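You operate a simulated robot arm through the tools that you are given. There is no shell and no other tool.

You run a simulated two-armed robot. Do the job below in one go: nothing can be reset, and whatever is moved stays where it is left.

Task
Measure the blue water bottle and rack it as the white tester says.
Fine: set the colour knob to blue; leave the tester on. Set down upright: what you pick out.

The check looks at the end state, three seconds after you hand in, the way a careful person would. Anything else that was tipped, shoved, dropped, spilled or broken makes it a failure.

Robot
Two 7-joint arms with fingered hands on one trunk that stands fixed in place. Base frame: the origin is at the foot of the trunk, x ahead of it, y to its left, z up. Units: cm, degrees, N and s.
The left shoulder is at [7, 13.9, 110.8], the right one opposite. With the tool pointing down near the work surface each hand reaches from about 46 to 84 cm from the base axis, measured 20 degrees to its own side. Payload 3.9 kg a hand.
The TCP of each hand is the grasp point between the finger pads, 2.9 cm short of the fingertips. In the tool frame z runs along the fingers and y along their closing line. The gripper opens to 10 cm; its body begins 3.4 cm behind the TCP. The gripper is a hand of 5 fingers: y runs from the thumb to the fingers, the wrist lies at [-1.5, -10.5, -17.7] in the tool frame, and closing takes about 1.5 s.
Orientation is told as [roll, pitch, yaw] about the base's x, y, z axes, in that order, counted from this pose: with the fingers straight down and the wrist toward the robot, the tool's x, y and z point along [0, 1, 0], [1, 0, 0] and [0, 0, -1] of the base frame.

Tools
- The arms move only by the tool move_arm. It takes "left_rows", "right_rows" or both (then of equal length, played together; a hand with none holds still); each is a list of rows, each a list of 7 numbers: the shift along the tool's x, y, z in cm, then the turn, a rotation vector about the tool's x, y, z in rad, then the opening, from 0 (shut) to 1 (fully open). In form: [[tx, ty, tz, wx, wy, wz, fingers], ...]. A call has 1 to 20 rows; each row shifts and turns the commanded pose from where the row before left it, along the tool's axes as they then stand. Rows are played at 5 a second. More than 5 cm and 8.6 degrees between two rows, or a gripper value outside its range, and nothing of the call is played. Where a pose cannot be reached the arm comes as near as it can. A force on the tool above 40 N (or 10 N above the force at the start of the call, whichever is more), or a blocked arm, ends the call early, and 0.2 s more pass. The fingers move at their own pace (about 15.3 cm/s each) and stop on an object; they squeeze with about 31 N. The grip force told is the motor's: it shows also when the fingers shut on nothing. Time passes only in rows, and 0.2 s behind the last, so rows that do not move let the fingers close. The reply holds the time, the measured pose of the TCP, the force on the tool along the base axes, the opening and the grip force, in the units named above and with some noise, with the torque about the TCP (base axes, N m) and any sound that the robot's microphone picked up, and new pictures: "show" is both (left out), scene, wrist or none (wrist: the cameras of the hands that moved).
- Cameras (640 x 400 px; columns grow to the right, rows downward): "scene" is now at [13.61, -2.69, 143.49]; the picture's right is [-0.30, -0.95, 0.00], its down [-0.48, 0.15, -0.87] and it looks along [0.83, -0.26, -0.50] (base axes); focal length 289 px, centre (320, 200). "left" rides on the left gripper at [-6.6, -8.6, -12.1] in its tool frame; the picture's right is [-0.76, -0.31, 0.58], its down [0.59, -0.70, 0.40] and it looks along [0.28, 0.64, 0.71] (tool axes); focal length 247 px, centre (320, 200). "right" rides on the right gripper at [6.6, -8.6, -12.1] in its tool frame; the picture's right is [-0.76, 0.31, -0.58], its down [-0.59, -0.70, 0.40] and it looks along [-0.28, 0.64, 0.71] (tool axes); focal length 247 px, centre (320, 200). There is no depth. A picture from a camera that has moved, and an enlarged one, comes with that camera's place and axes in the base frame and with its lens.
- slide_trunk(by): slides the trunk up (or, below 0, down) by that many cm; the arms and the scene camera ride with it, the base frame stays. It gives what a move gives, with no picture.
- preshape(shape, hand): the hand has 5 fingers and takes this shape, open, in about a second: jaw (thumb against the fingers, like two jaws); tri (thumb and two fingers); tip (a fingertip pinch); poke (one finger out to press); point (the index stretched); flat (the hand flat); cup (the hand cupped); fist (a fist). The gripper value then closes the fingers along that shape, each until it touches; the sizes above hold for jaw. It gives what a move gives, with no picture.
- head_to(pan, tilt): turns the head with the scene camera to pan (to the left, within 86 degrees either way) and tilt (down, from -29 to 69), counted from straight ahead of the robot. It gives what a move gives, and a new picture of the scene camera.
- inspect(camera, box): a new picture of the part [left, top, right, bottom] of that camera's present view, enlarged. No time passes.
- hand_in(): hands the job in; it is judged then, once.

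Nothing tells you positions but the pictures and the camera data. Unless the task says otherwise, let go and move clear before handing in.

The tools are called after "Emit:" as name(argument=value, ...) on one line, values as JSON. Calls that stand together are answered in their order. move_arm: Moves the arms, as the interface text tells. Its arguments: {"type":"object","properties":{"left_rows":{"type":"array","items":{"type":"array","items":{"type":"number"}}},"right_rows":{"type":"array","items":{"type":"array","items":{"type":"number"}}},"show":{"type":"string","enum":["both","scene","wrist","none"]}},"required":[]} The other tools are called the same way: slide_trunk (by) moves the trunk up or down; preshape (shape, hand) gives the hand a shape; head_to (pan, tilt) turns the head that bears the scene camera; inspect (camera, box) takes an enlarged picture of a part of a camera's view; hand_in () hands the job in.

At the start:

```text
clock: 0.0
left_ee_pos: [36.35, 3.78, 130.36]
left_orientation: [-0.1, -0.2, -14.2]
left_wrist_force: [0.0, -0.7, -0.4]
left_ft_torque: [0.0, 0.04, -0.02]
left_finger_gap: 9.99
left_gripper_force: 0.0
left_shape: jaw
right_ee_pos: [52.91, -32.52, 121.05]
right_orientation: [-0.1, -0.1, -14.3]
right_wrist_force: [0.8, -0.3, 0.7]
right_ft_torque: [0.02, -0.02, 0.03]
right_finger_gap: 9.99
right_gripper_force: 0.1
right_shape: jaw
trunk travel left (down, up): [-75.0, 9.0]
head pan, tilt (commanded): [-17.4, 30.0]
```

scene: 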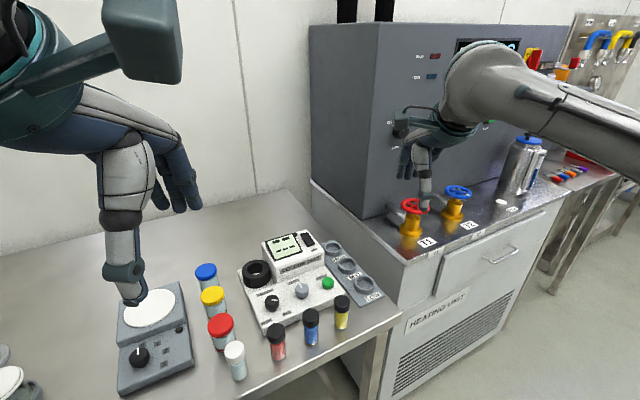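
right: 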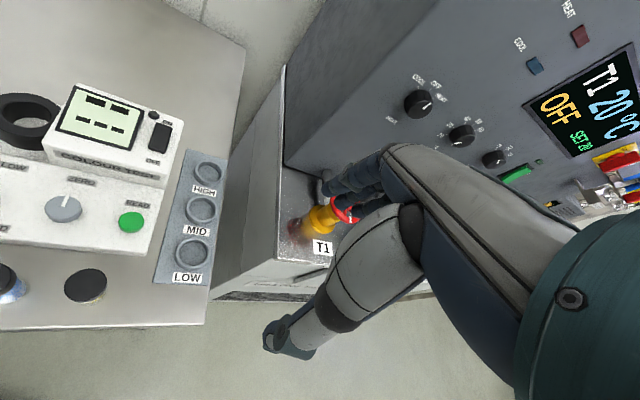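
left: 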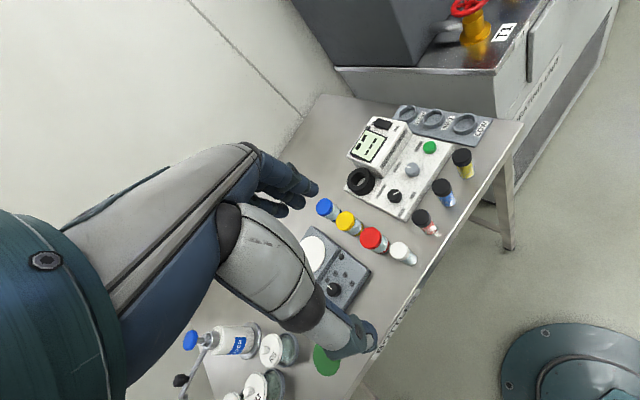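

I see a bench with a white colour tester (round black cell, knobs, green button, screen), a rack labelled HIGH/MID/LOW and several vials. I'll look closer before moving anything.

Emit:
inspect(camera="scene", box=[180, 220, 400, 390])

Emit:
inspect(camera="right", box=[0, 60, 260, 320])

Emit:
inspect(camera="left", box=[290, 90, 540, 300])

```text
2.35 times, centred on (290, 305) of scene
camera zoom: at [13.61, -2.69, 143.49], right [-0.3, -0.95, 0.0], down [-0.48, 0.15, -0.87], along [0.83, -0.26, -0.5], focal length 680 px, centre (391, -47)
```

zoom: 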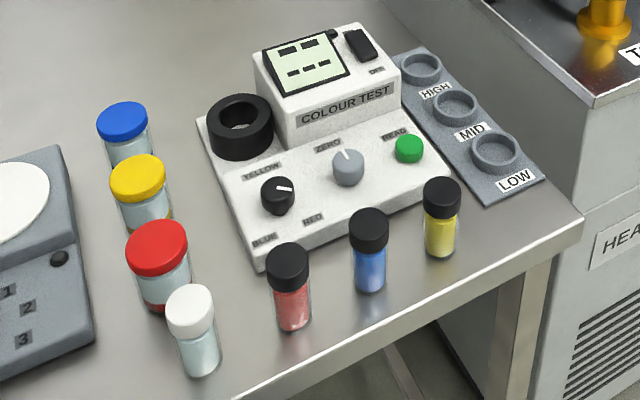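

```text
1.54 times, centred on (130, 190) of right
camera zoom: at [46.19, -23.93, 133.23], right [0.11, -0.81, 0.58], down [-0.83, -0.4, -0.4], along [0.55, -0.43, -0.71], focal length 380 px, centre (612, 215)
```

zoom: 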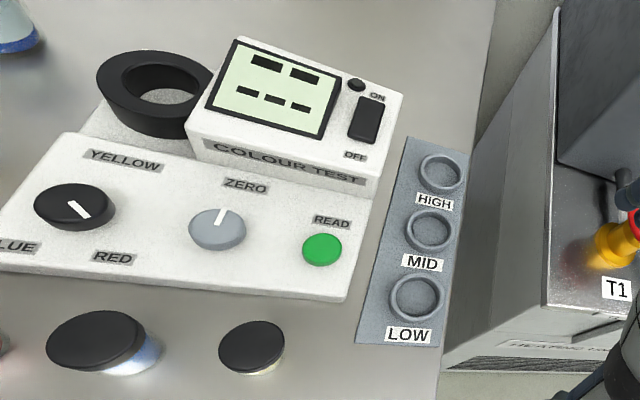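

```text
1.90 times, centred on (415, 195) of left
camera zoom: at [26.58, -0.43, 142.46], right [-0.48, -0.66, -0.58], down [-0.54, 0.74, -0.4], along [0.69, 0.12, -0.71], focal length 470 px, centre (139, 210)
```

zoom: 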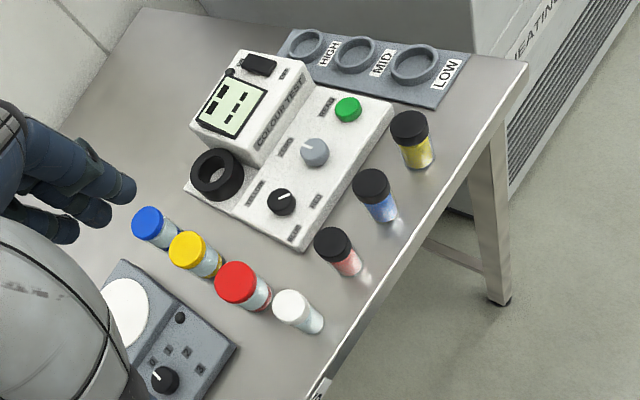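

The black-capped bottle with blue water stands in front of the tester, and the tester has a colour selector, a ZERO knob, a green READ button and a switch. I'll look around for instructions and a better view.

Emit:
head_to(pan=5, tilt=45)

```text
clock: 0.9
left_ee_pos: [36.41, 3.81, 130.39]
left_orientation: [-0.1, -0.1, -14.3]
left_wrist_force: [-0.3, -0.1, 0.9]
left_ft_torque: [0.01, -0.01, -0.01]
left_finger_gap: 9.98
left_gripper_force: 0.1
left_shape: jaw
right_ee_pos: [52.84, -32.52, 121.24]
right_orientation: [-0.1, -0.1, -14.2]
right_wrist_force: [0.7, -0.3, 0.8]
right_ft_torque: [-0.02, 0.0, -0.01]
right_finger_gap: 10.0
right_gripper_force: 0.1
right_shape: jaw
trunk travel left (down, up): [-75.0, 9.0]
head pan, tilt (commanded): [5.0, 45.0]
camera scene: at [13.08, 0.71, 141.23], right [0.09, -1.0, 0.0], down [-0.7, -0.06, -0.71], along [0.7, 0.06, -0.71], focal length 289 px, centre (320, 200)
```

scene: 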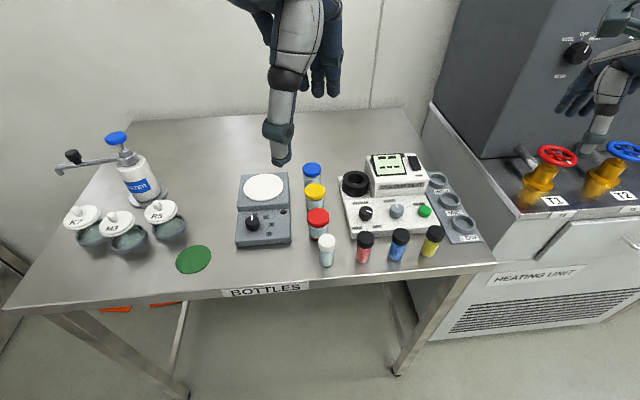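

Emit:
inspect(camera="scene", box=[290, 130, 500, 280])

Emit:
inspect(camera="scene", box=[40, 120, 340, 310])

Emit:
inspect(camera="scene", box=[335, 140, 435, 205])

```text
2.67 times, centred on (395, 205) of scene
camera zoom: at [13.08, 0.71, 141.23], right [0.09, -1.0, 0.0], down [-0.7, -0.06, -0.71], along [0.7, 0.06, -0.71], focal length 771 px, centre (120, 187)
```

zoom: 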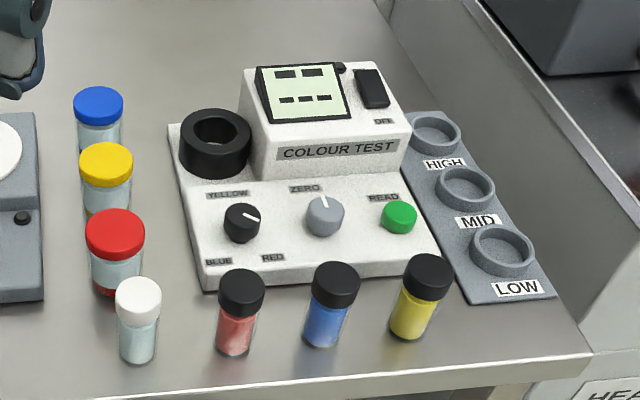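

```text
2.11 times, centred on (190, 215) of scene
camera zoom: at [13.08, 0.71, 141.23], right [0.09, -1.0, 0.0], down [-0.7, -0.06, -0.71], along [0.7, 0.06, -0.71], focal length 608 px, centre (594, 168)
```

zoom: 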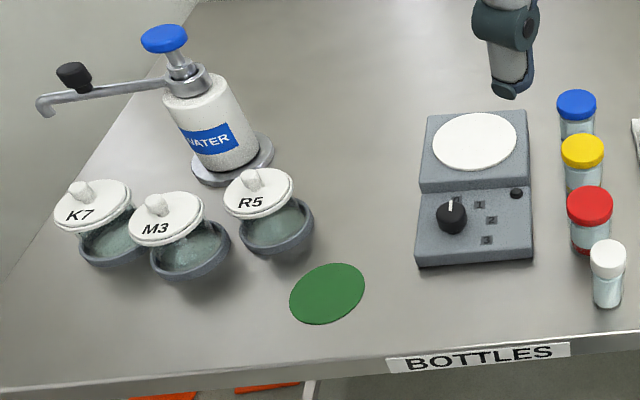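

```text
6.15 times, centred on (385, 172) of scene
camera zoom: at [13.08, 0.71, 141.23], right [0.09, -1.0, 0.0], down [-0.7, -0.06, -0.71], along [0.7, 0.06, -0.71], focal length 1779 px, centre (-80, 369)
```

zoom: 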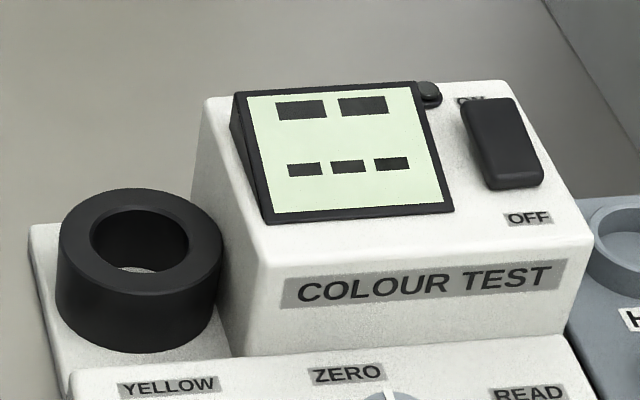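

The display shows only dashes and no lamp is lit, so I take the tester to be off. Triangulating puts the READ button near (59,-19,94) and the blue bottle's cap near (49,-12,97), with the table top at about z=90. I'll zoom in on the details.

Emit:
inspect(camera="right", box=[130, 90, 190, 160])

Emit:
inspect(camera="scene", box=[335, 190, 445, 275])

Emit:
inspect(camera="scene", box=[285, 155, 355, 275])

Emit:
inspect(camera="left", box=[340, 95, 500, 225])

```text
5.71 times, centred on (160, 125) of right
camera zoom: at [46.19, -23.94, 133.23], right [0.11, -0.81, 0.58], down [-0.83, -0.4, -0.4], along [0.55, -0.43, -0.71], focal length 1411 px, centre (1234, 629)
```

zoom: 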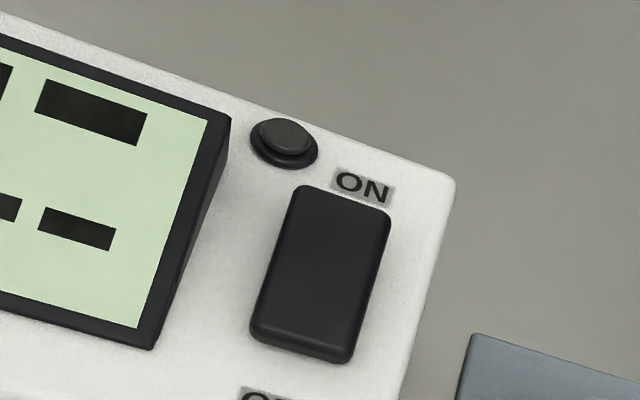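

```text
4.71 times, centred on (390, 232) of scene
camera zoom: at [13.08, 0.71, 141.23], right [0.09, -1.0, 0.0], down [-0.7, -0.06, -0.71], along [0.7, 0.06, -0.71], focal length 1360 px, centre (-9, 47)
```

zoom: 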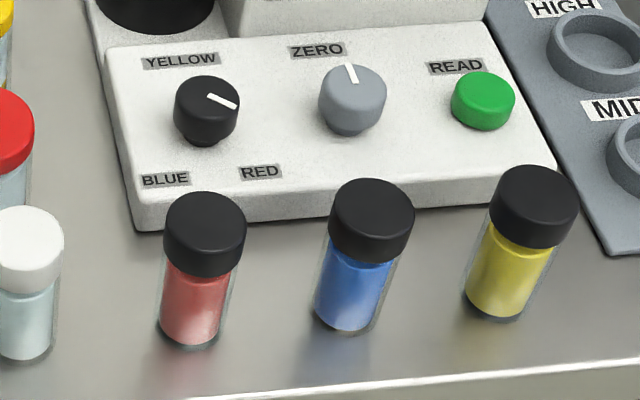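

```text
3.33 times, centred on (320, 215) of scene
camera zoom: at [13.08, 0.71, 141.23], right [0.09, -1.0, 0.0], down [-0.7, -0.06, -0.71], along [0.7, 0.06, -0.71], focal length 964 px, centre (320, 150)
```

zoom: 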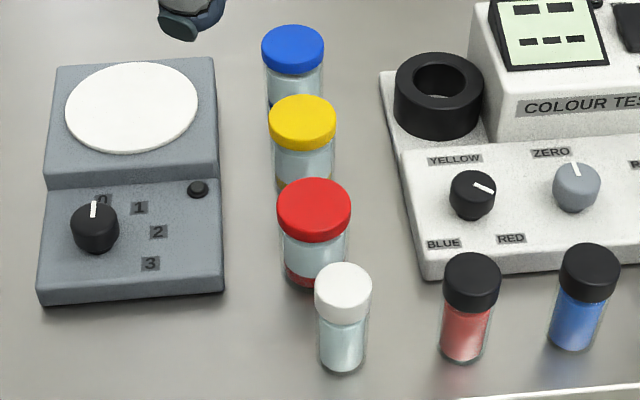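

```text
3.08 times, centred on (420, 160) of left
camera zoom: at [26.58, -0.44, 142.46], right [-0.48, -0.66, -0.58], down [-0.54, 0.74, -0.4], along [0.69, 0.12, -0.71], focal length 760 px, centre (12, 323)
```

zoom: 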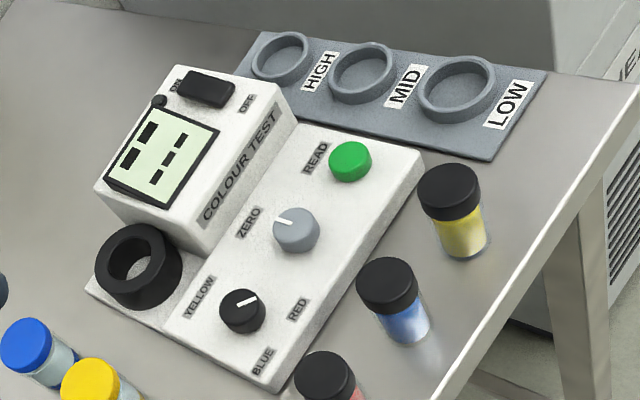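

The rocker's ON end stands proud and the lamp is dark, so the tester is off. The colour knob points toward RED, and the cell is a black ring near (67,-3,95). I'll put the right hand in its poking shape and check where the finger ends up.

Emit:
preshape(shape="poke", hand="right")

Emit:
head_to(pan=-20, tilt=30)

Emit:
inspect(camera="right", box=[0, 0, 640, 400])

```text
clock: 1.8
left_ee_pos: [36.48, 3.87, 130.36]
left_orientation: [-0.1, -0.2, -14.2]
left_wrist_force: [0.0, -0.5, -0.1]
left_ft_torque: [0.02, 0.01, -0.03]
left_finger_gap: 9.99
left_gripper_force: 0.0
left_shape: jaw
right_ee_pos: [52.84, -32.45, 121.22]
right_orientation: [0.0, -0.1, -14.2]
right_wrist_force: [-1.0, 0.0, -0.3]
right_ft_torque: [0.0, 0.03, 0.02]
right_finger_gap: 0.0
right_gripper_force: 0.1
right_shape: poke
trunk travel left (down, up): [-75.0, 9.0]
head pan, tilt (commanded): [5.0, 45.0]
```

```text
clock: 2.6
left_ee_pos: [36.43, 3.74, 130.34]
left_orientation: [-0.1, 0.0, -14.2]
left_wrist_force: [0.2, 0.0, -0.6]
left_ft_torque: [0.0, 0.01, 0.01]
left_finger_gap: 9.98
left_gripper_force: 0.1
left_shape: jaw
right_ee_pos: [52.86, -32.42, 121.13]
right_orientation: [0.0, -0.1, -14.3]
right_wrist_force: [0.0, 0.1, 0.0]
right_ft_torque: [0.03, -0.01, 0.03]
right_finger_gap: 0.0
right_gripper_force: 0.1
right_shape: poke
trunk travel left (down, up): [-75.0, 9.0]
head pan, tilt (commanded): [-20.0, 30.0]
camera scene: at [13.48, -3.06, 143.48], right [-0.34, -0.94, 0.0], down [-0.47, 0.17, -0.87], along [0.81, -0.3, -0.5], focal length 289 px, centre (320, 200)
```

scene: 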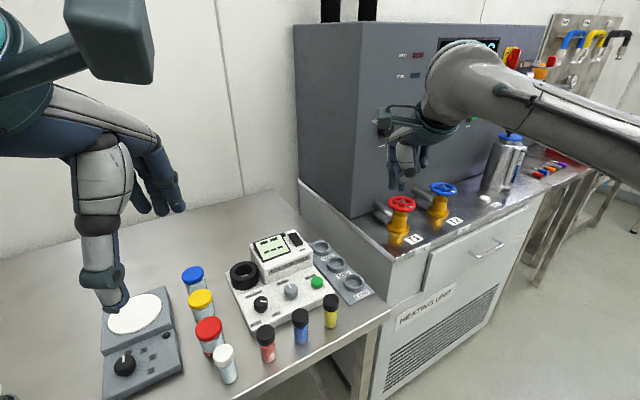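

```text
1.00 times, centred on (320, 200) of right (not enlarged: the box is as wide or as high as the picture)
camera zoom: at [46.19, -23.93, 133.23], right [0.11, -0.81, 0.58], down [-0.83, -0.4, -0.4], along [0.55, -0.43, -0.71], focal length 247 px, centre (320, 200)
```

zoom: 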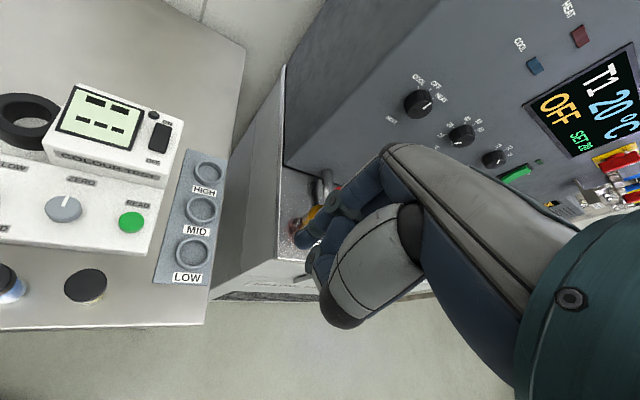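

Emit:
inspect(camera="scene", box=[350, 80, 500, 220])

Emit:
inspect(camera="right", box=[240, 130, 440, 350])

```text
2.86 times, centred on (425, 150) of scene
camera zoom: at [13.48, -3.06, 143.48], right [-0.34, -0.94, 0.0], down [-0.47, 0.17, -0.87], along [0.81, -0.3, -0.5], focal length 826 px, centre (20, 343)
```

zoom: 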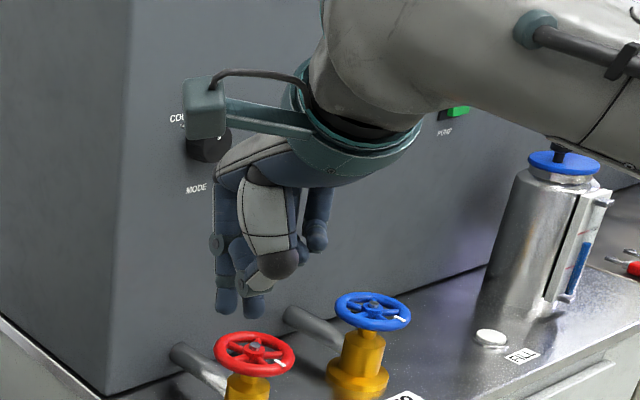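

```text
1.82 times, centred on (340, 240) of right
camera zoom: at [46.19, -23.93, 133.23], right [0.11, -0.81, 0.58], down [-0.83, -0.4, -0.4], along [0.55, -0.43, -0.71], focal length 449 px, centre (284, 127)
```

zoom: 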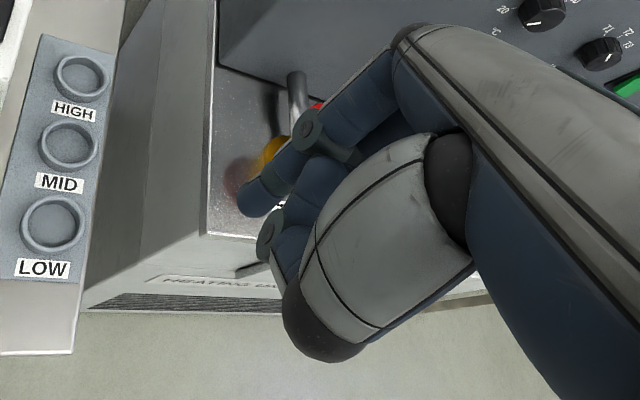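

Emit:
inspect(camera="scene", box=[415, 125, 475, 200])

Emit:
inspect(camera="scene", box=[410, 130, 440, 200])

Emit:
inspect(camera="right", box=[290, 170, 360, 300])

```text
5.33 times, centred on (445, 162) of scene
camera zoom: at [13.48, -3.06, 143.48], right [-0.34, -0.94, 0.0], down [-0.47, 0.17, -0.87], along [0.81, -0.3, -0.5], focal length 1542 px, centre (-347, 400)
```

zoom: 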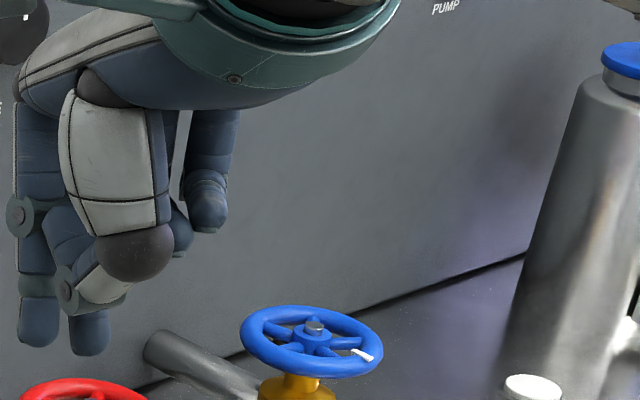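

```text
5.71 times, centred on (425, 165) of scene
camera zoom: at [13.48, -3.06, 143.48], right [-0.34, -0.94, 0.0], down [-0.47, 0.17, -0.87], along [0.81, -0.3, -0.5], focal length 1652 px, centre (-280, 400)
```

zoom: 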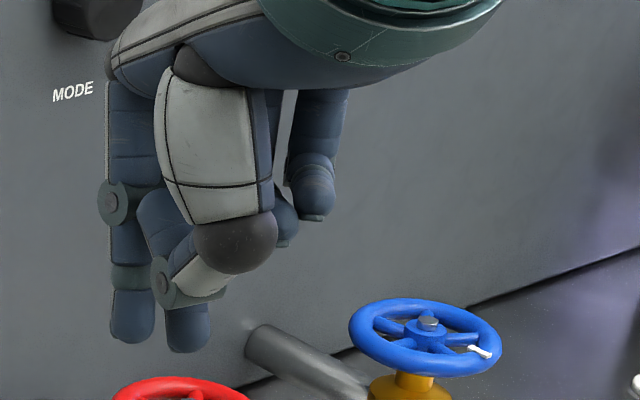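

```text
3.08 times, centred on (325, 235) of right
camera zoom: at [46.19, -23.93, 133.23], right [0.11, -0.81, 0.58], down [-0.83, -0.4, -0.4], along [0.55, -0.43, -0.71], focal length 760 px, centre (305, 92)
```

zoom: 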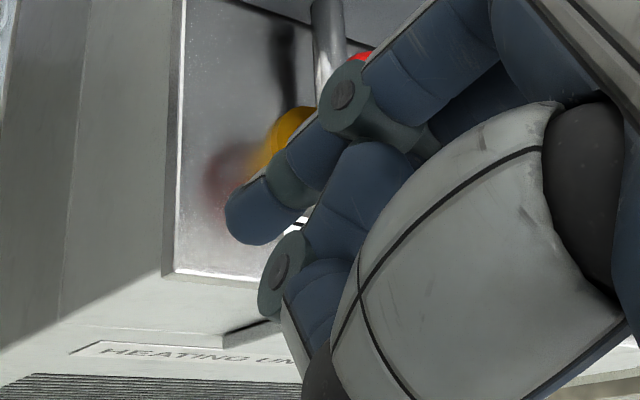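

In the poke shape the right index tip sits about 0.8 cm in x, 0.3 cm in y and 2.8 cm in z from the TCP in the tool frame. The rocker's ON end is near (72,-16.7,99). I'll move the right hand to hover above it.

Emit:
move_arm(right_rows=[[2.7, 2.0, 1.5, 0, 0, 0, 0], [2.7, 2.0, 1.5, 0, 0, 0, 0], [2.7, 2.0, 1.5, 0, 0, 0, 0], [2.7, 2.0, 1.5, 0, 0, 0, 0], [2.7, 2.0, 1.5, 0, 0, 0, 0], [2.7, 2.0, 2.0, 0, 0, 0, 0], [2.7, 2.0, 2.0, 0, 0, 0, 0]], show="both")

```text
clock: 4.2
left_ee_pos: [36.63, 3.84, 130.21]
left_orientation: [-0.1, 0.0, -14.2]
left_wrist_force: [0.4, 0.0, 0.3]
left_ft_torque: [-0.02, -0.01, -0.01]
left_finger_gap: 9.99
left_gripper_force: 0.1
left_shape: jaw
right_ee_pos: [71.26, -17.52, 109.52]
right_orientation: [-0.1, 0.0, -14.3]
right_wrist_force: [0.9, 0.2, -0.8]
right_ft_torque: [0.03, 0.03, 0.03]
right_finger_gap: 0.01
right_gripper_force: 0.0
right_shape: poke
trunk travel left (down, up): [-75.0, 9.0]
head pan, tilt (commanded): [-20.0, 30.0]
camera scene: at [13.68, -2.94, 143.47], right [-0.34, -0.94, 0.0], down [-0.47, 0.17, -0.87], along [0.81, -0.3, -0.5], focal length 289 px, centre (320, 200)
camera right: at [64.63, -8.97, 121.64], right [0.11, -0.81, 0.58], down [-0.83, -0.4, -0.4], along [0.55, -0.43, -0.71], focal length 247 px, centre (320, 200)
```

scene: 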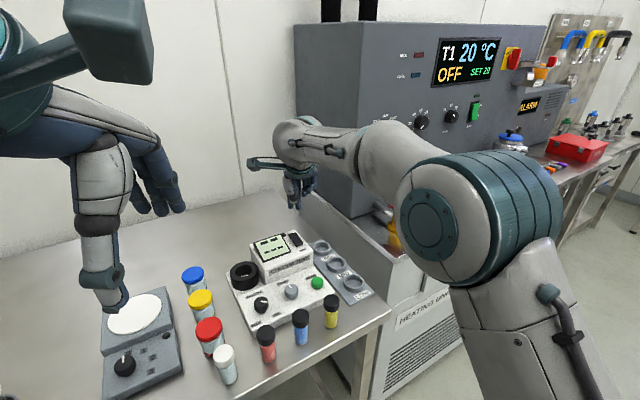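
right: 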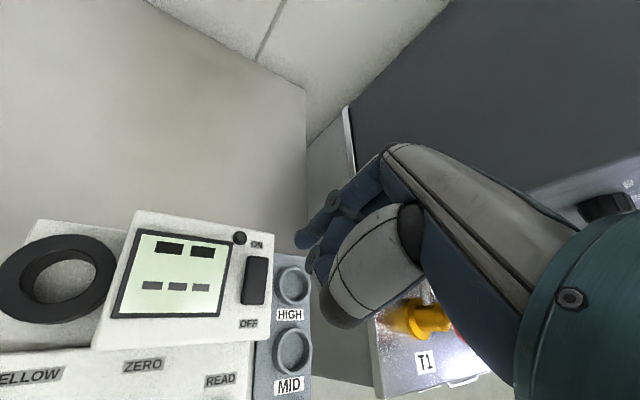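

The fresh view confirms the rocker's ON end near (72,-16.7,99), and the tip is about 7.7 cm above it. I'll lower to just short of contact.

Emit:
move_arm(right_rows=[[-0.1, -0.35, 2.2, 0, 0, 0, 0], [0, 0, 2.2, 0, 0, 0, 0], [0, 0, 1.8, 0, 0, 0, 0], [0, 0, 0, 0, 0, 0, 0]], show="both")

```text
clock: 5.2
left_ee_pos: [36.49, 3.84, 130.32]
left_orientation: [-0.1, -0.2, -14.3]
left_wrist_force: [0.1, -0.1, -0.3]
left_ft_torque: [0.0, 0.0, 0.0]
left_finger_gap: 9.99
left_gripper_force: 0.1
left_shape: jaw
right_ee_pos: [70.83, -17.56, 103.48]
right_orientation: [0.0, -0.1, -14.3]
right_wrist_force: [0.8, -0.1, -0.6]
right_ft_torque: [0.0, 0.01, -0.04]
right_finger_gap: 0.02
right_gripper_force: 0.1
right_shape: poke
trunk travel left (down, up): [-75.0, 9.0]
head pan, tilt (commanded): [-20.0, 30.0]
camera scene: at [13.48, -3.06, 143.49], right [-0.34, -0.94, 0.0], down [-0.47, 0.17, -0.87], along [0.81, -0.3, -0.5], focal length 289 px, centre (320, 200)
camera right: at [64.13, -9.1, 115.57], right [0.11, -0.81, 0.58], down [-0.83, -0.4, -0.4], along [0.55, -0.43, -0.71], focal length 247 px, centre (320, 200)
```

scene: 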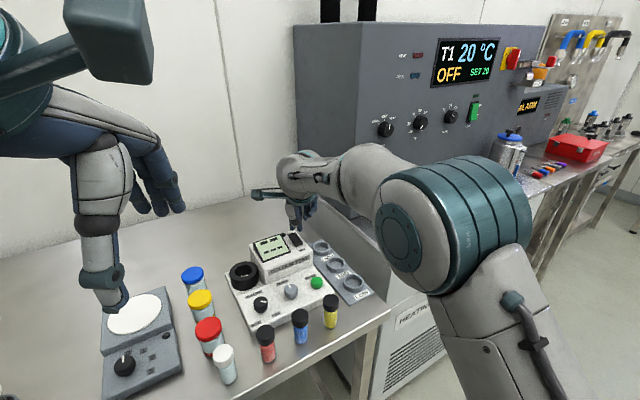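
right: 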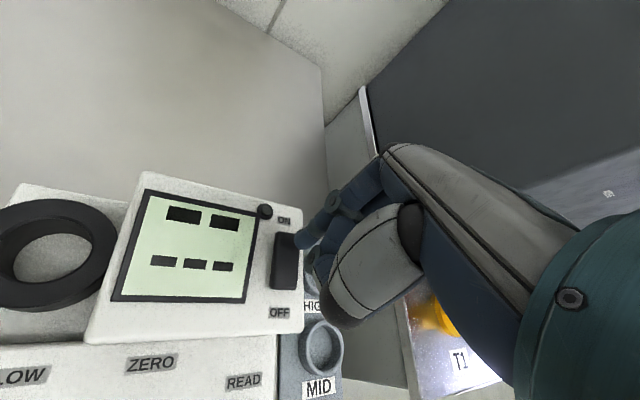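

Emit:
inspect(camera="scene", box=[250, 180, 340, 260])

Emit:
inspect(camera="right", box=[240, 190, 350, 330])

```text
5.00 times, centred on (295, 220) of scene
camera zoom: at [13.48, -3.06, 143.49], right [-0.34, -0.94, 0.0], down [-0.47, 0.17, -0.87], along [0.81, -0.3, -0.5], focal length 1445 px, centre (445, 100)
```

zoom: 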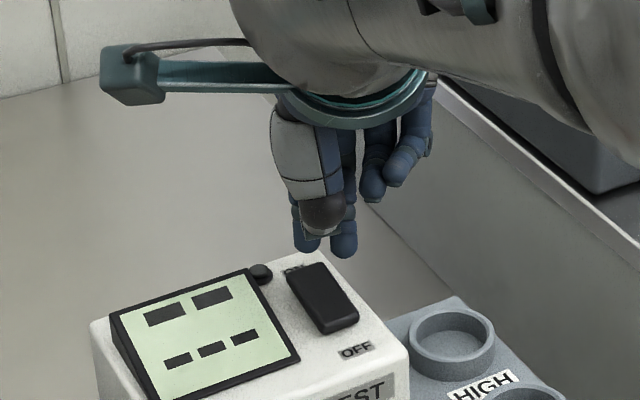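

```text
2.86 times, centred on (295, 260) of right
camera zoom: at [64.13, -9.1, 115.57], right [0.11, -0.81, 0.58], down [-0.83, -0.4, -0.4], along [0.55, -0.43, -0.71], focal length 706 px, centre (391, 29)
```

zoom: 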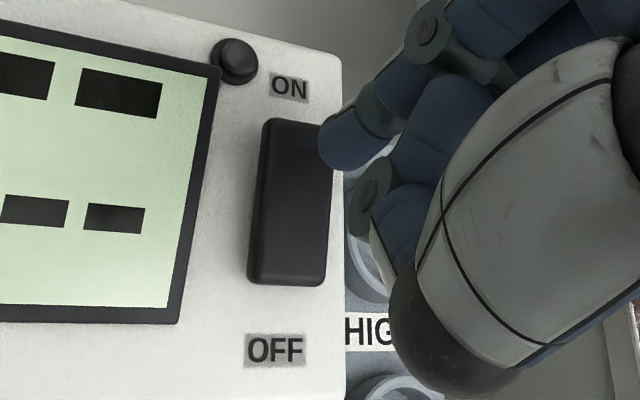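

The index tip is right above the ON end with about 1.5 cm to go. I'll shift slightly left to keep the other fingertip off the rocker, then press gently in small steps.

Emit:
move_arm(right_rows=[[0.3, 0.2, 0.6, 0, 0, 0, 0], [0, 0, 0.5, 0, 0, 0, 0], [0, 0, 0.3, 0, 0, 0, 0], [0, 0, 0.3, 0, 0, 0, 0], [0, 0, 0, 0, 0, 0, 0]], show="both")

```text
clock: 6.5
left_ee_pos: [36.48, 3.79, 130.32]
left_orientation: [-0.2, 0.0, -14.2]
left_wrist_force: [-0.5, 0.3, 0.6]
left_ft_torque: [0.03, 0.0, 0.01]
left_finger_gap: 9.99
left_gripper_force: 0.1
left_shape: jaw
right_ee_pos: [70.98, -17.38, 101.85]
right_orientation: [0.0, -0.2, -14.2]
right_wrist_force: [-0.7, 1.4, 0.1]
right_ft_torque: [-0.04, -0.03, -0.01]
right_finger_gap: 0.0
right_gripper_force: 0.1
right_shape: poke
trunk travel left (down, up): [-75.0, 9.0]
head pan, tilt (commanded): [-20.0, 30.0]
camera scene: at [13.47, -3.09, 143.49], right [-0.34, -0.94, 0.0], down [-0.47, 0.17, -0.87], along [0.81, -0.3, -0.5], focal length 289 px, centre (320, 200)
camera right: at [64.37, -8.84, 113.9], right [0.11, -0.81, 0.58], down [-0.83, -0.4, -0.4], along [0.55, -0.43, -0.71], focal length 247 px, centre (320, 200)
```

scene: 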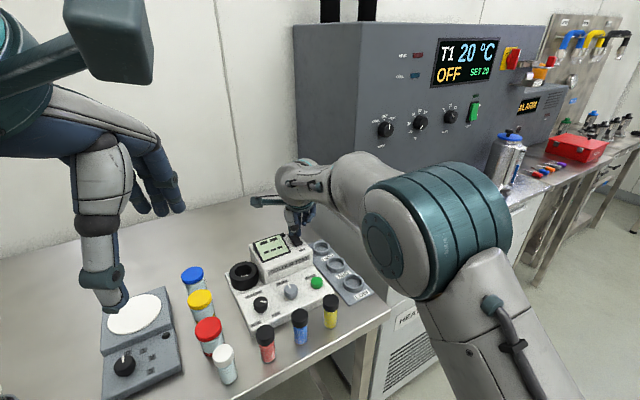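
right: 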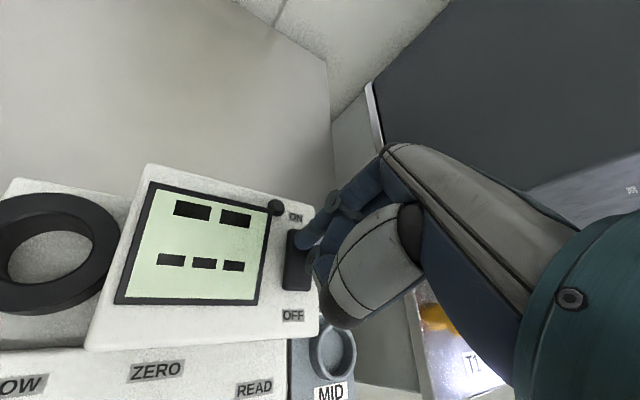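

Emit:
move_arm(right_rows=[[0, 0, 0.3, 0, 0, 0, 0], [0, 0, 0.3, 0, 0, 0, 0], [0, 0, 0, 0, 0, 0, 0]], show="wrist")

Emit:
inspect(camera="scene", box=[250, 190, 340, 270])

```text
clock: 7.2
left_ee_pos: [36.2, 3.76, 130.49]
left_orientation: [0.0, -0.2, -14.3]
left_wrist_force: [1.0, 0.5, 0.2]
left_ft_torque: [-0.01, 0.01, -0.01]
left_finger_gap: 9.99
left_gripper_force: 0.0
left_shape: jaw
right_ee_pos: [70.96, -17.41, 101.68]
right_orientation: [0.1, -0.5, -14.3]
right_wrist_force: [3.1, -2.7, 17.9]
right_ft_torque: [-0.14, -0.08, 0.02]
right_finger_gap: 0.0
right_gripper_force: 0.1
right_shape: poke
trunk travel left (down, up): [-75.0, 9.0]
head pan, tilt (commanded): [-20.0, 30.0]
camera right: at [64.15, -8.81, 113.7], right [0.1, -0.81, 0.58], down [-0.82, -0.4, -0.41], along [0.56, -0.43, -0.71], focal length 247 px, centre (320, 200)
```

right: 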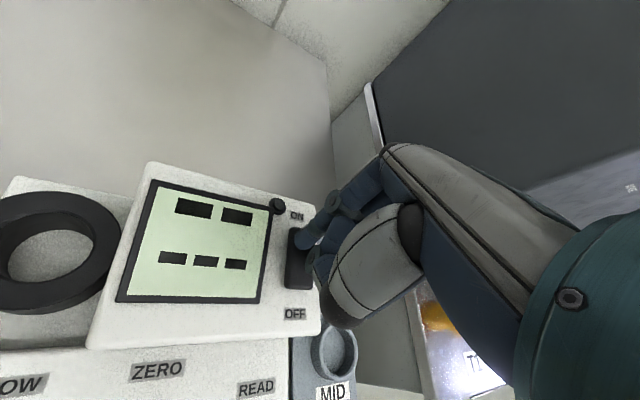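

```text
5.00 times, centred on (295, 230) of scene
camera zoom: at [13.21, -3.02, 143.54], right [-0.34, -0.94, 0.0], down [-0.47, 0.17, -0.87], along [0.81, -0.3, -0.5], focal length 1445 px, centre (445, 50)
```

zoom: 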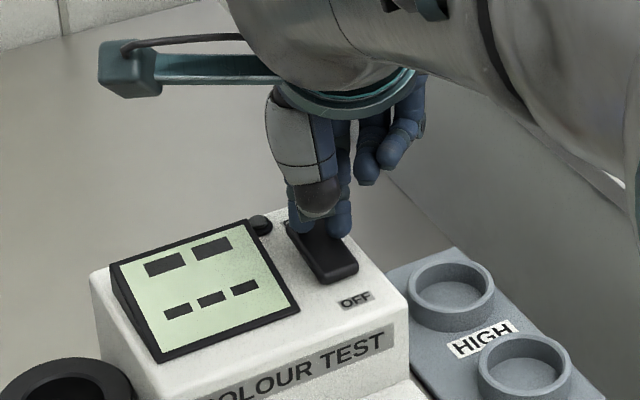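

The index is on the ON end, but a second fingertip rests on the rocker's edge and blocks it. I'll lift a little, shift right and forward, and press again.

Emit:
move_arm(right_rows=[[0, 0, -1.2, 0, 0, 0, 0], [-0.35, 0.45, 0, 0, 0, 0, 0], [0, 0, 0.7, 0, 0, 0, 0], [0, 0, 0.4, 0, 0, 0, 0], [0, 0, 0.3, 0, 0, 0, 0], [0, 0, 0.2, 0, 0, 0, 0], [0, 0, 0, 0, 0, 0, 0]], show="wrist")

Emit:
inspect(camera="scene", box=[250, 190, 340, 270])

```text
clock: 8.8
left_ee_pos: [36.2, 3.81, 130.4]
left_orientation: [-0.1, -0.2, -14.1]
left_wrist_force: [-0.7, 0.8, 0.1]
left_ft_torque: [-0.02, -0.03, 0.0]
left_finger_gap: 9.99
left_gripper_force: 0.1
left_shape: jaw
right_ee_pos: [71.32, -17.85, 101.11]
right_orientation: [0.2, -0.5, -14.3]
right_wrist_force: [4.9, -3.2, 16.7]
right_ft_torque: [-0.05, -0.16, -0.02]
right_finger_gap: 0.0
right_gripper_force: 0.1
right_shape: poke
trunk travel left (down, up): [-75.0, 9.0]
head pan, tilt (commanded): [-20.0, 30.0]
camera right: at [64.55, -9.34, 113.12], right [0.11, -0.81, 0.58], down [-0.82, -0.4, -0.41], along [0.56, -0.43, -0.71], focal length 247 px, centre (320, 200)
```

right: 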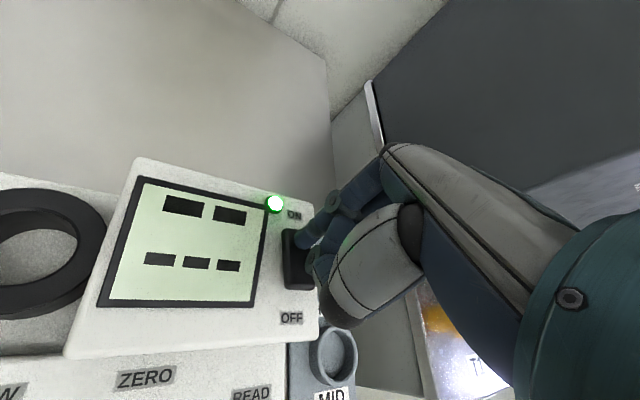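

```text
5.00 times, centred on (295, 230) of scene
camera zoom: at [13.27, -3.09, 143.53], right [-0.34, -0.94, 0.0], down [-0.47, 0.17, -0.87], along [0.81, -0.3, -0.5], focal length 1445 px, centre (445, 50)
```

zoom: 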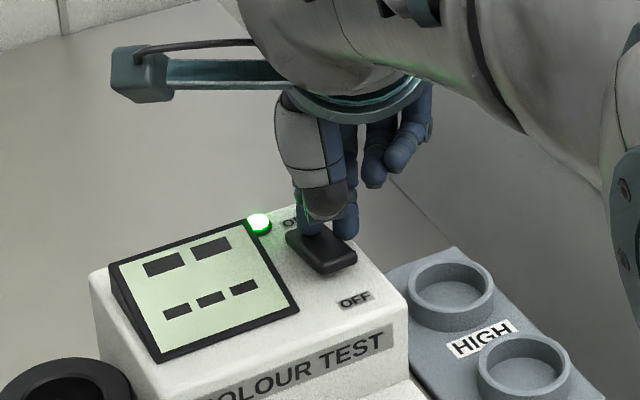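

The lamp lit green, so the tester is on. I'll raise the hand and look at the display.

Emit:
move_arm(right_rows=[[0, 0, -2, 0, 0, 0, 0], [0, 0, -3, 0, 0, 0, 0], [0, 0, -3, 0, 0, 0, 0], [0, 0, 0, 0, 0, 0, 0]], show="both")

Emit:
inspect(camera="scene", box=[220, 210, 370, 330])

Emit:
inspect(camera="right", box=[90, 200, 320, 360])

```text
clock: 9.8
left_ee_pos: [36.52, 3.76, 130.3]
left_orientation: [-0.1, -0.1, -14.2]
left_wrist_force: [-0.3, -1.1, -0.1]
left_ft_torque: [-0.02, 0.01, 0.01]
left_finger_gap: 10.01
left_gripper_force: 0.2
left_shape: jaw
right_ee_pos: [71.4, -17.71, 108.86]
right_orientation: [-0.1, 0.1, -14.4]
right_wrist_force: [-0.2, 0.7, 0.8]
right_ft_torque: [0.02, -0.04, -0.03]
right_finger_gap: 0.0
right_gripper_force: 0.1
right_shape: poke
trunk travel left (down, up): [-75.0, 9.0]
head pan, tilt (commanded): [-20.0, 30.0]
camera scene: at [13.51, -3.06, 143.48], right [-0.34, -0.94, 0.0], down [-0.47, 0.17, -0.87], along [0.81, -0.3, -0.5], focal length 289 px, centre (320, 200)
camera right: at [64.7, -9.23, 120.89], right [0.11, -0.81, 0.58], down [-0.83, -0.4, -0.4], along [0.55, -0.43, -0.71], focal length 247 px, centre (320, 200)
```

scene: 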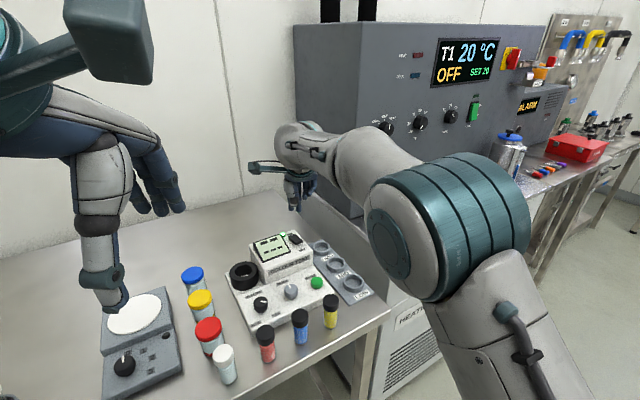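
right: 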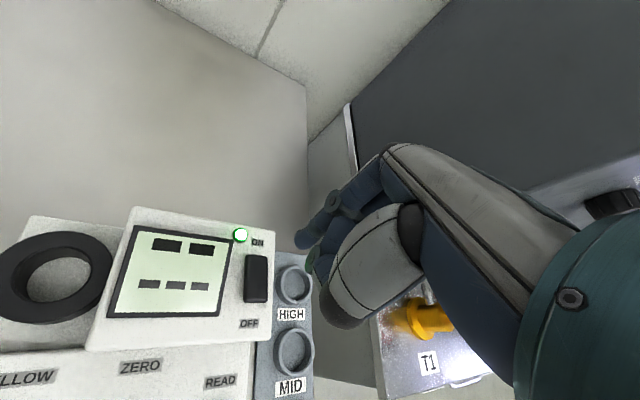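

```text
3.33 times, centred on (295, 270) of scene
camera zoom: at [13.51, -3.06, 143.48], right [-0.34, -0.94, 0.0], down [-0.47, 0.17, -0.87], along [0.81, -0.3, -0.5], focal length 964 px, centre (403, -33)
```

zoom: 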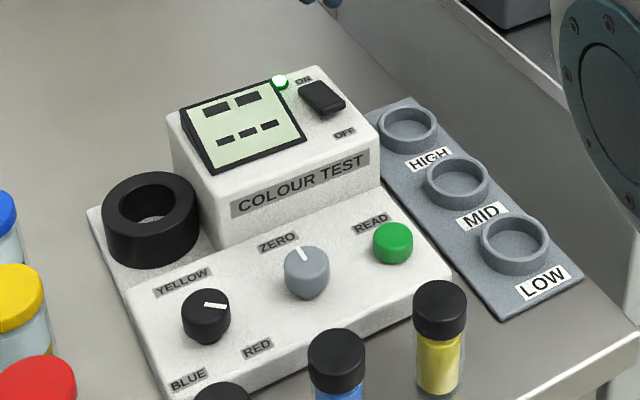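

```text
2.50 times, centred on (205, 280) of right
camera zoom: at [64.7, -9.23, 120.89], right [0.11, -0.81, 0.58], down [-0.83, -0.4, -0.4], along [0.55, -0.43, -0.71], focal length 617 px, centre (608, 0)
```

zoom: 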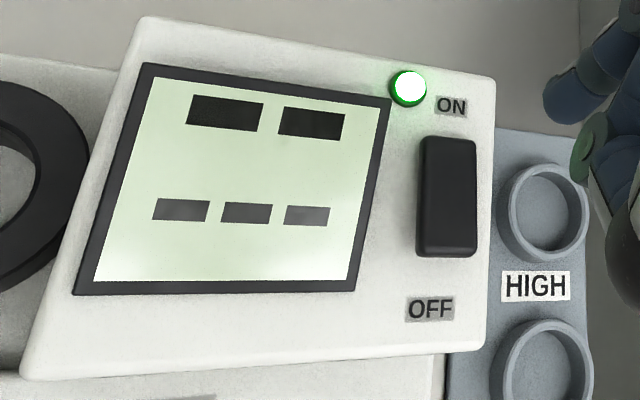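

The tester is on and shows dashes, meaning no reading yet. Next is the colour knob, top near (56.6,-5.6,95), which points at RED and has to go to BLUE. I'll shape the right hand for a three-finger grip and hover above it.

Emit:
preshape(shape="tri", hand="right")

Emit:
move_arm(right_rows=[[1.35, -2.88, 0, 0, 0, 0, 1], [1.35, -2.88, 0, 0, 0, 0, 1], [1.35, -2.88, 0, 0, 0, 0, 1], [1.35, -2.88, 0, 0, 0, 0, 1], [1.35, -2.88, 0, 0, 0, 0, 1], [1.35, -2.88, 0, 0, 0, 0, 1], [0, 0, 0, 0, 0, 0, 1]], show="both")

```text
clock: 10.8
left_ee_pos: [36.36, 3.83, 130.41]
left_orientation: [0.0, -0.1, -14.2]
left_wrist_force: [-0.5, -0.6, 0.4]
left_ft_torque: [0.0, 0.02, 0.0]
left_finger_gap: 10.0
left_gripper_force: 0.0
left_shape: jaw
right_ee_pos: [71.44, -17.87, 108.92]
right_orientation: [0.0, -0.1, -14.3]
right_wrist_force: [0.3, 0.7, 0.1]
right_ft_torque: [0.04, 0.0, 0.0]
right_finger_gap: 9.95
right_gripper_force: 0.0
right_shape: tri
trunk travel left (down, up): [-75.0, 9.0]
head pan, tilt (commanded): [-20.0, 30.0]
```

```text
clock: 12.3
left_ee_pos: [36.46, 3.77, 130.42]
left_orientation: [-0.1, -0.1, -14.2]
left_wrist_force: [-0.2, 0.1, 0.0]
left_ft_torque: [-0.05, 0.04, -0.01]
left_finger_gap: 9.97
left_gripper_force: 0.1
left_shape: jaw
right_ee_pos: [56.51, -5.62, 108.56]
right_orientation: [-0.2, -0.1, -14.2]
right_wrist_force: [0.2, 0.1, 0.3]
right_ft_torque: [0.01, 0.03, 0.0]
right_finger_gap: 9.98
right_gripper_force: 0.1
right_shape: tri
trunk travel left (down, up): [-75.0, 9.0]
head pan, tilt (commanded): [-20.0, 30.0]
camera scene: at [13.56, -3.12, 143.48], right [-0.34, -0.94, 0.0], down [-0.47, 0.17, -0.87], along [0.81, -0.3, -0.5], focal length 289 px, centre (320, 200)
camera right: at [49.91, 2.93, 120.69], right [0.11, -0.81, 0.58], down [-0.83, -0.4, -0.4], along [0.55, -0.43, -0.71], focal length 247 px, centre (320, 200)
```

scene: 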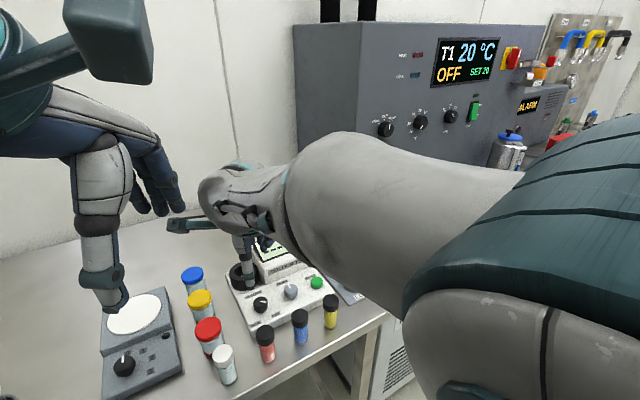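
right: 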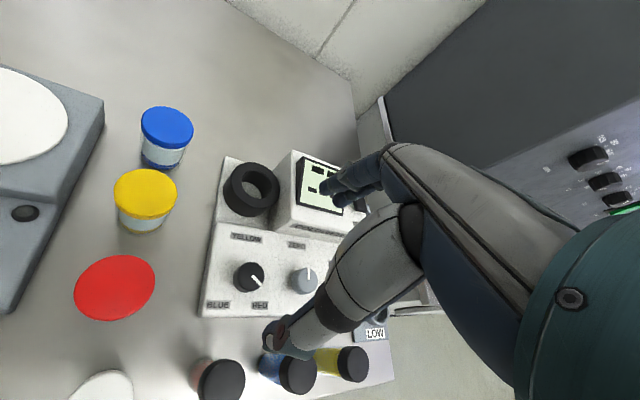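

Emit:
inspect(camera="right", box=[180, 130, 400, 400])

Emit:
inspect(camera="scene", box=[190, 190, 370, 330])

```text
1.48 times, centred on (290, 265) of right
camera zoom: at [49.91, 2.93, 120.69], right [0.11, -0.81, 0.58], down [-0.83, -0.4, -0.4], along [0.55, -0.43, -0.71], focal length 366 px, centre (364, 104)
```

zoom: 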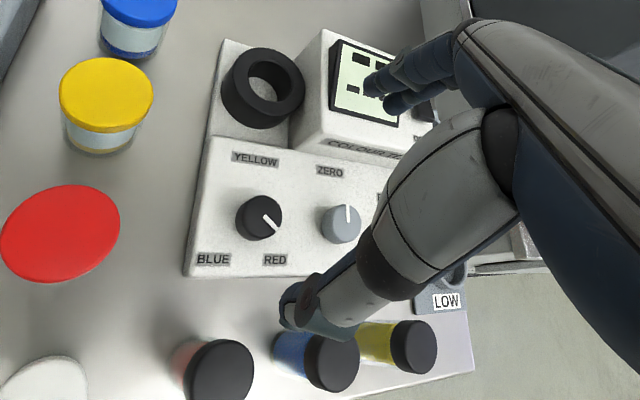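

```text
2.86 times, centred on (280, 260) of scene
camera zoom: at [13.56, -3.12, 143.48], right [-0.34, -0.94, 0.0], down [-0.47, 0.17, -0.87], along [0.81, -0.3, -0.5], focal length 826 px, centre (434, 29)
```

zoom: 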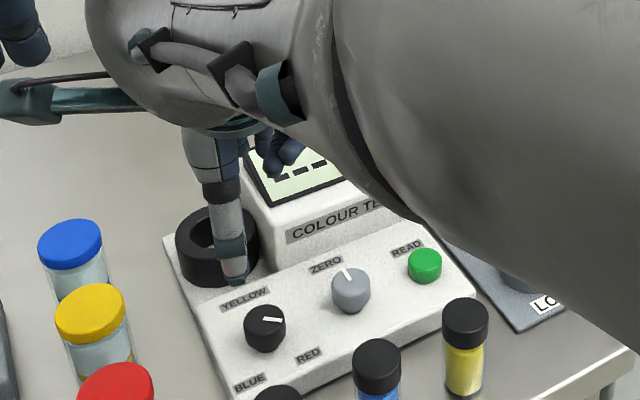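

I'll partly close the fingers and test how far the hand can turn about the vertical here: first counter-clockwise, as a starting pose for a clockwise turn of the knob.

Emit:
move_arm(right_rows=[[0, 0, 0, 0, 0, -0.13, 0.5], [0, 0, 0, 0, 0, -0.13, 0.5], [0, 0, 0, 0, 0, -0.13, 0.5], [0, 0, 0, 0, 0, -0.13, 0.5], [0, 0, 0, 0, 0, -0.13, 0.5], [0, 0, 0, 0, 0, -0.13, 0.5], [0, 0, 0, 0, 0, -0.13, 0.5], [0, 0, 0, 0, 0, -0.13, 0.5], [0, 0, 0, 0, 0, 0, 0.5]], show="both")

```text
clock: 14.3
left_ee_pos: [36.32, 3.81, 130.43]
left_orientation: [-0.1, -0.1, -14.1]
left_wrist_force: [-0.4, -0.1, 0.8]
left_ft_torque: [0.02, -0.02, 0.01]
left_finger_gap: 10.0
left_gripper_force: 0.0
left_shape: jaw
right_ee_pos: [56.55, -5.59, 108.81]
right_orientation: [0.0, 0.0, 45.4]
right_wrist_force: [0.1, -0.5, -0.3]
right_ft_torque: [0.01, 0.02, -0.02]
right_finger_gap: 5.02
right_gripper_force: 0.0
right_shape: tri
trunk travel left (down, up): [-75.0, 9.0]
head pan, tilt (commanded): [-20.0, 30.0]
camera scene: at [13.43, -3.03, 143.49], right [-0.34, -0.94, 0.0], down [-0.47, 0.17, -0.87], along [0.81, -0.3, -0.5], focal length 289 px, centre (320, 200)
camera right: at [45.92, -7.09, 120.87], right [0.75, -0.31, 0.58], down [-0.07, -0.91, -0.4], along [0.65, 0.26, -0.71], focal length 247 px, centre (320, 200)
```

scene: 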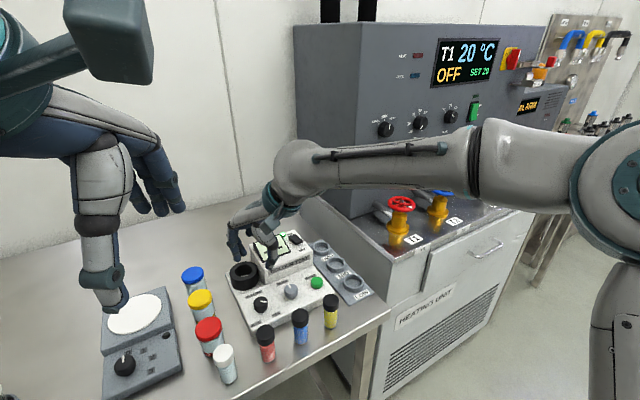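
right: 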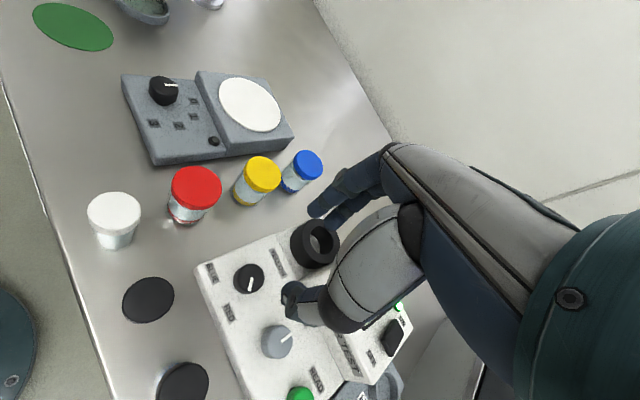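

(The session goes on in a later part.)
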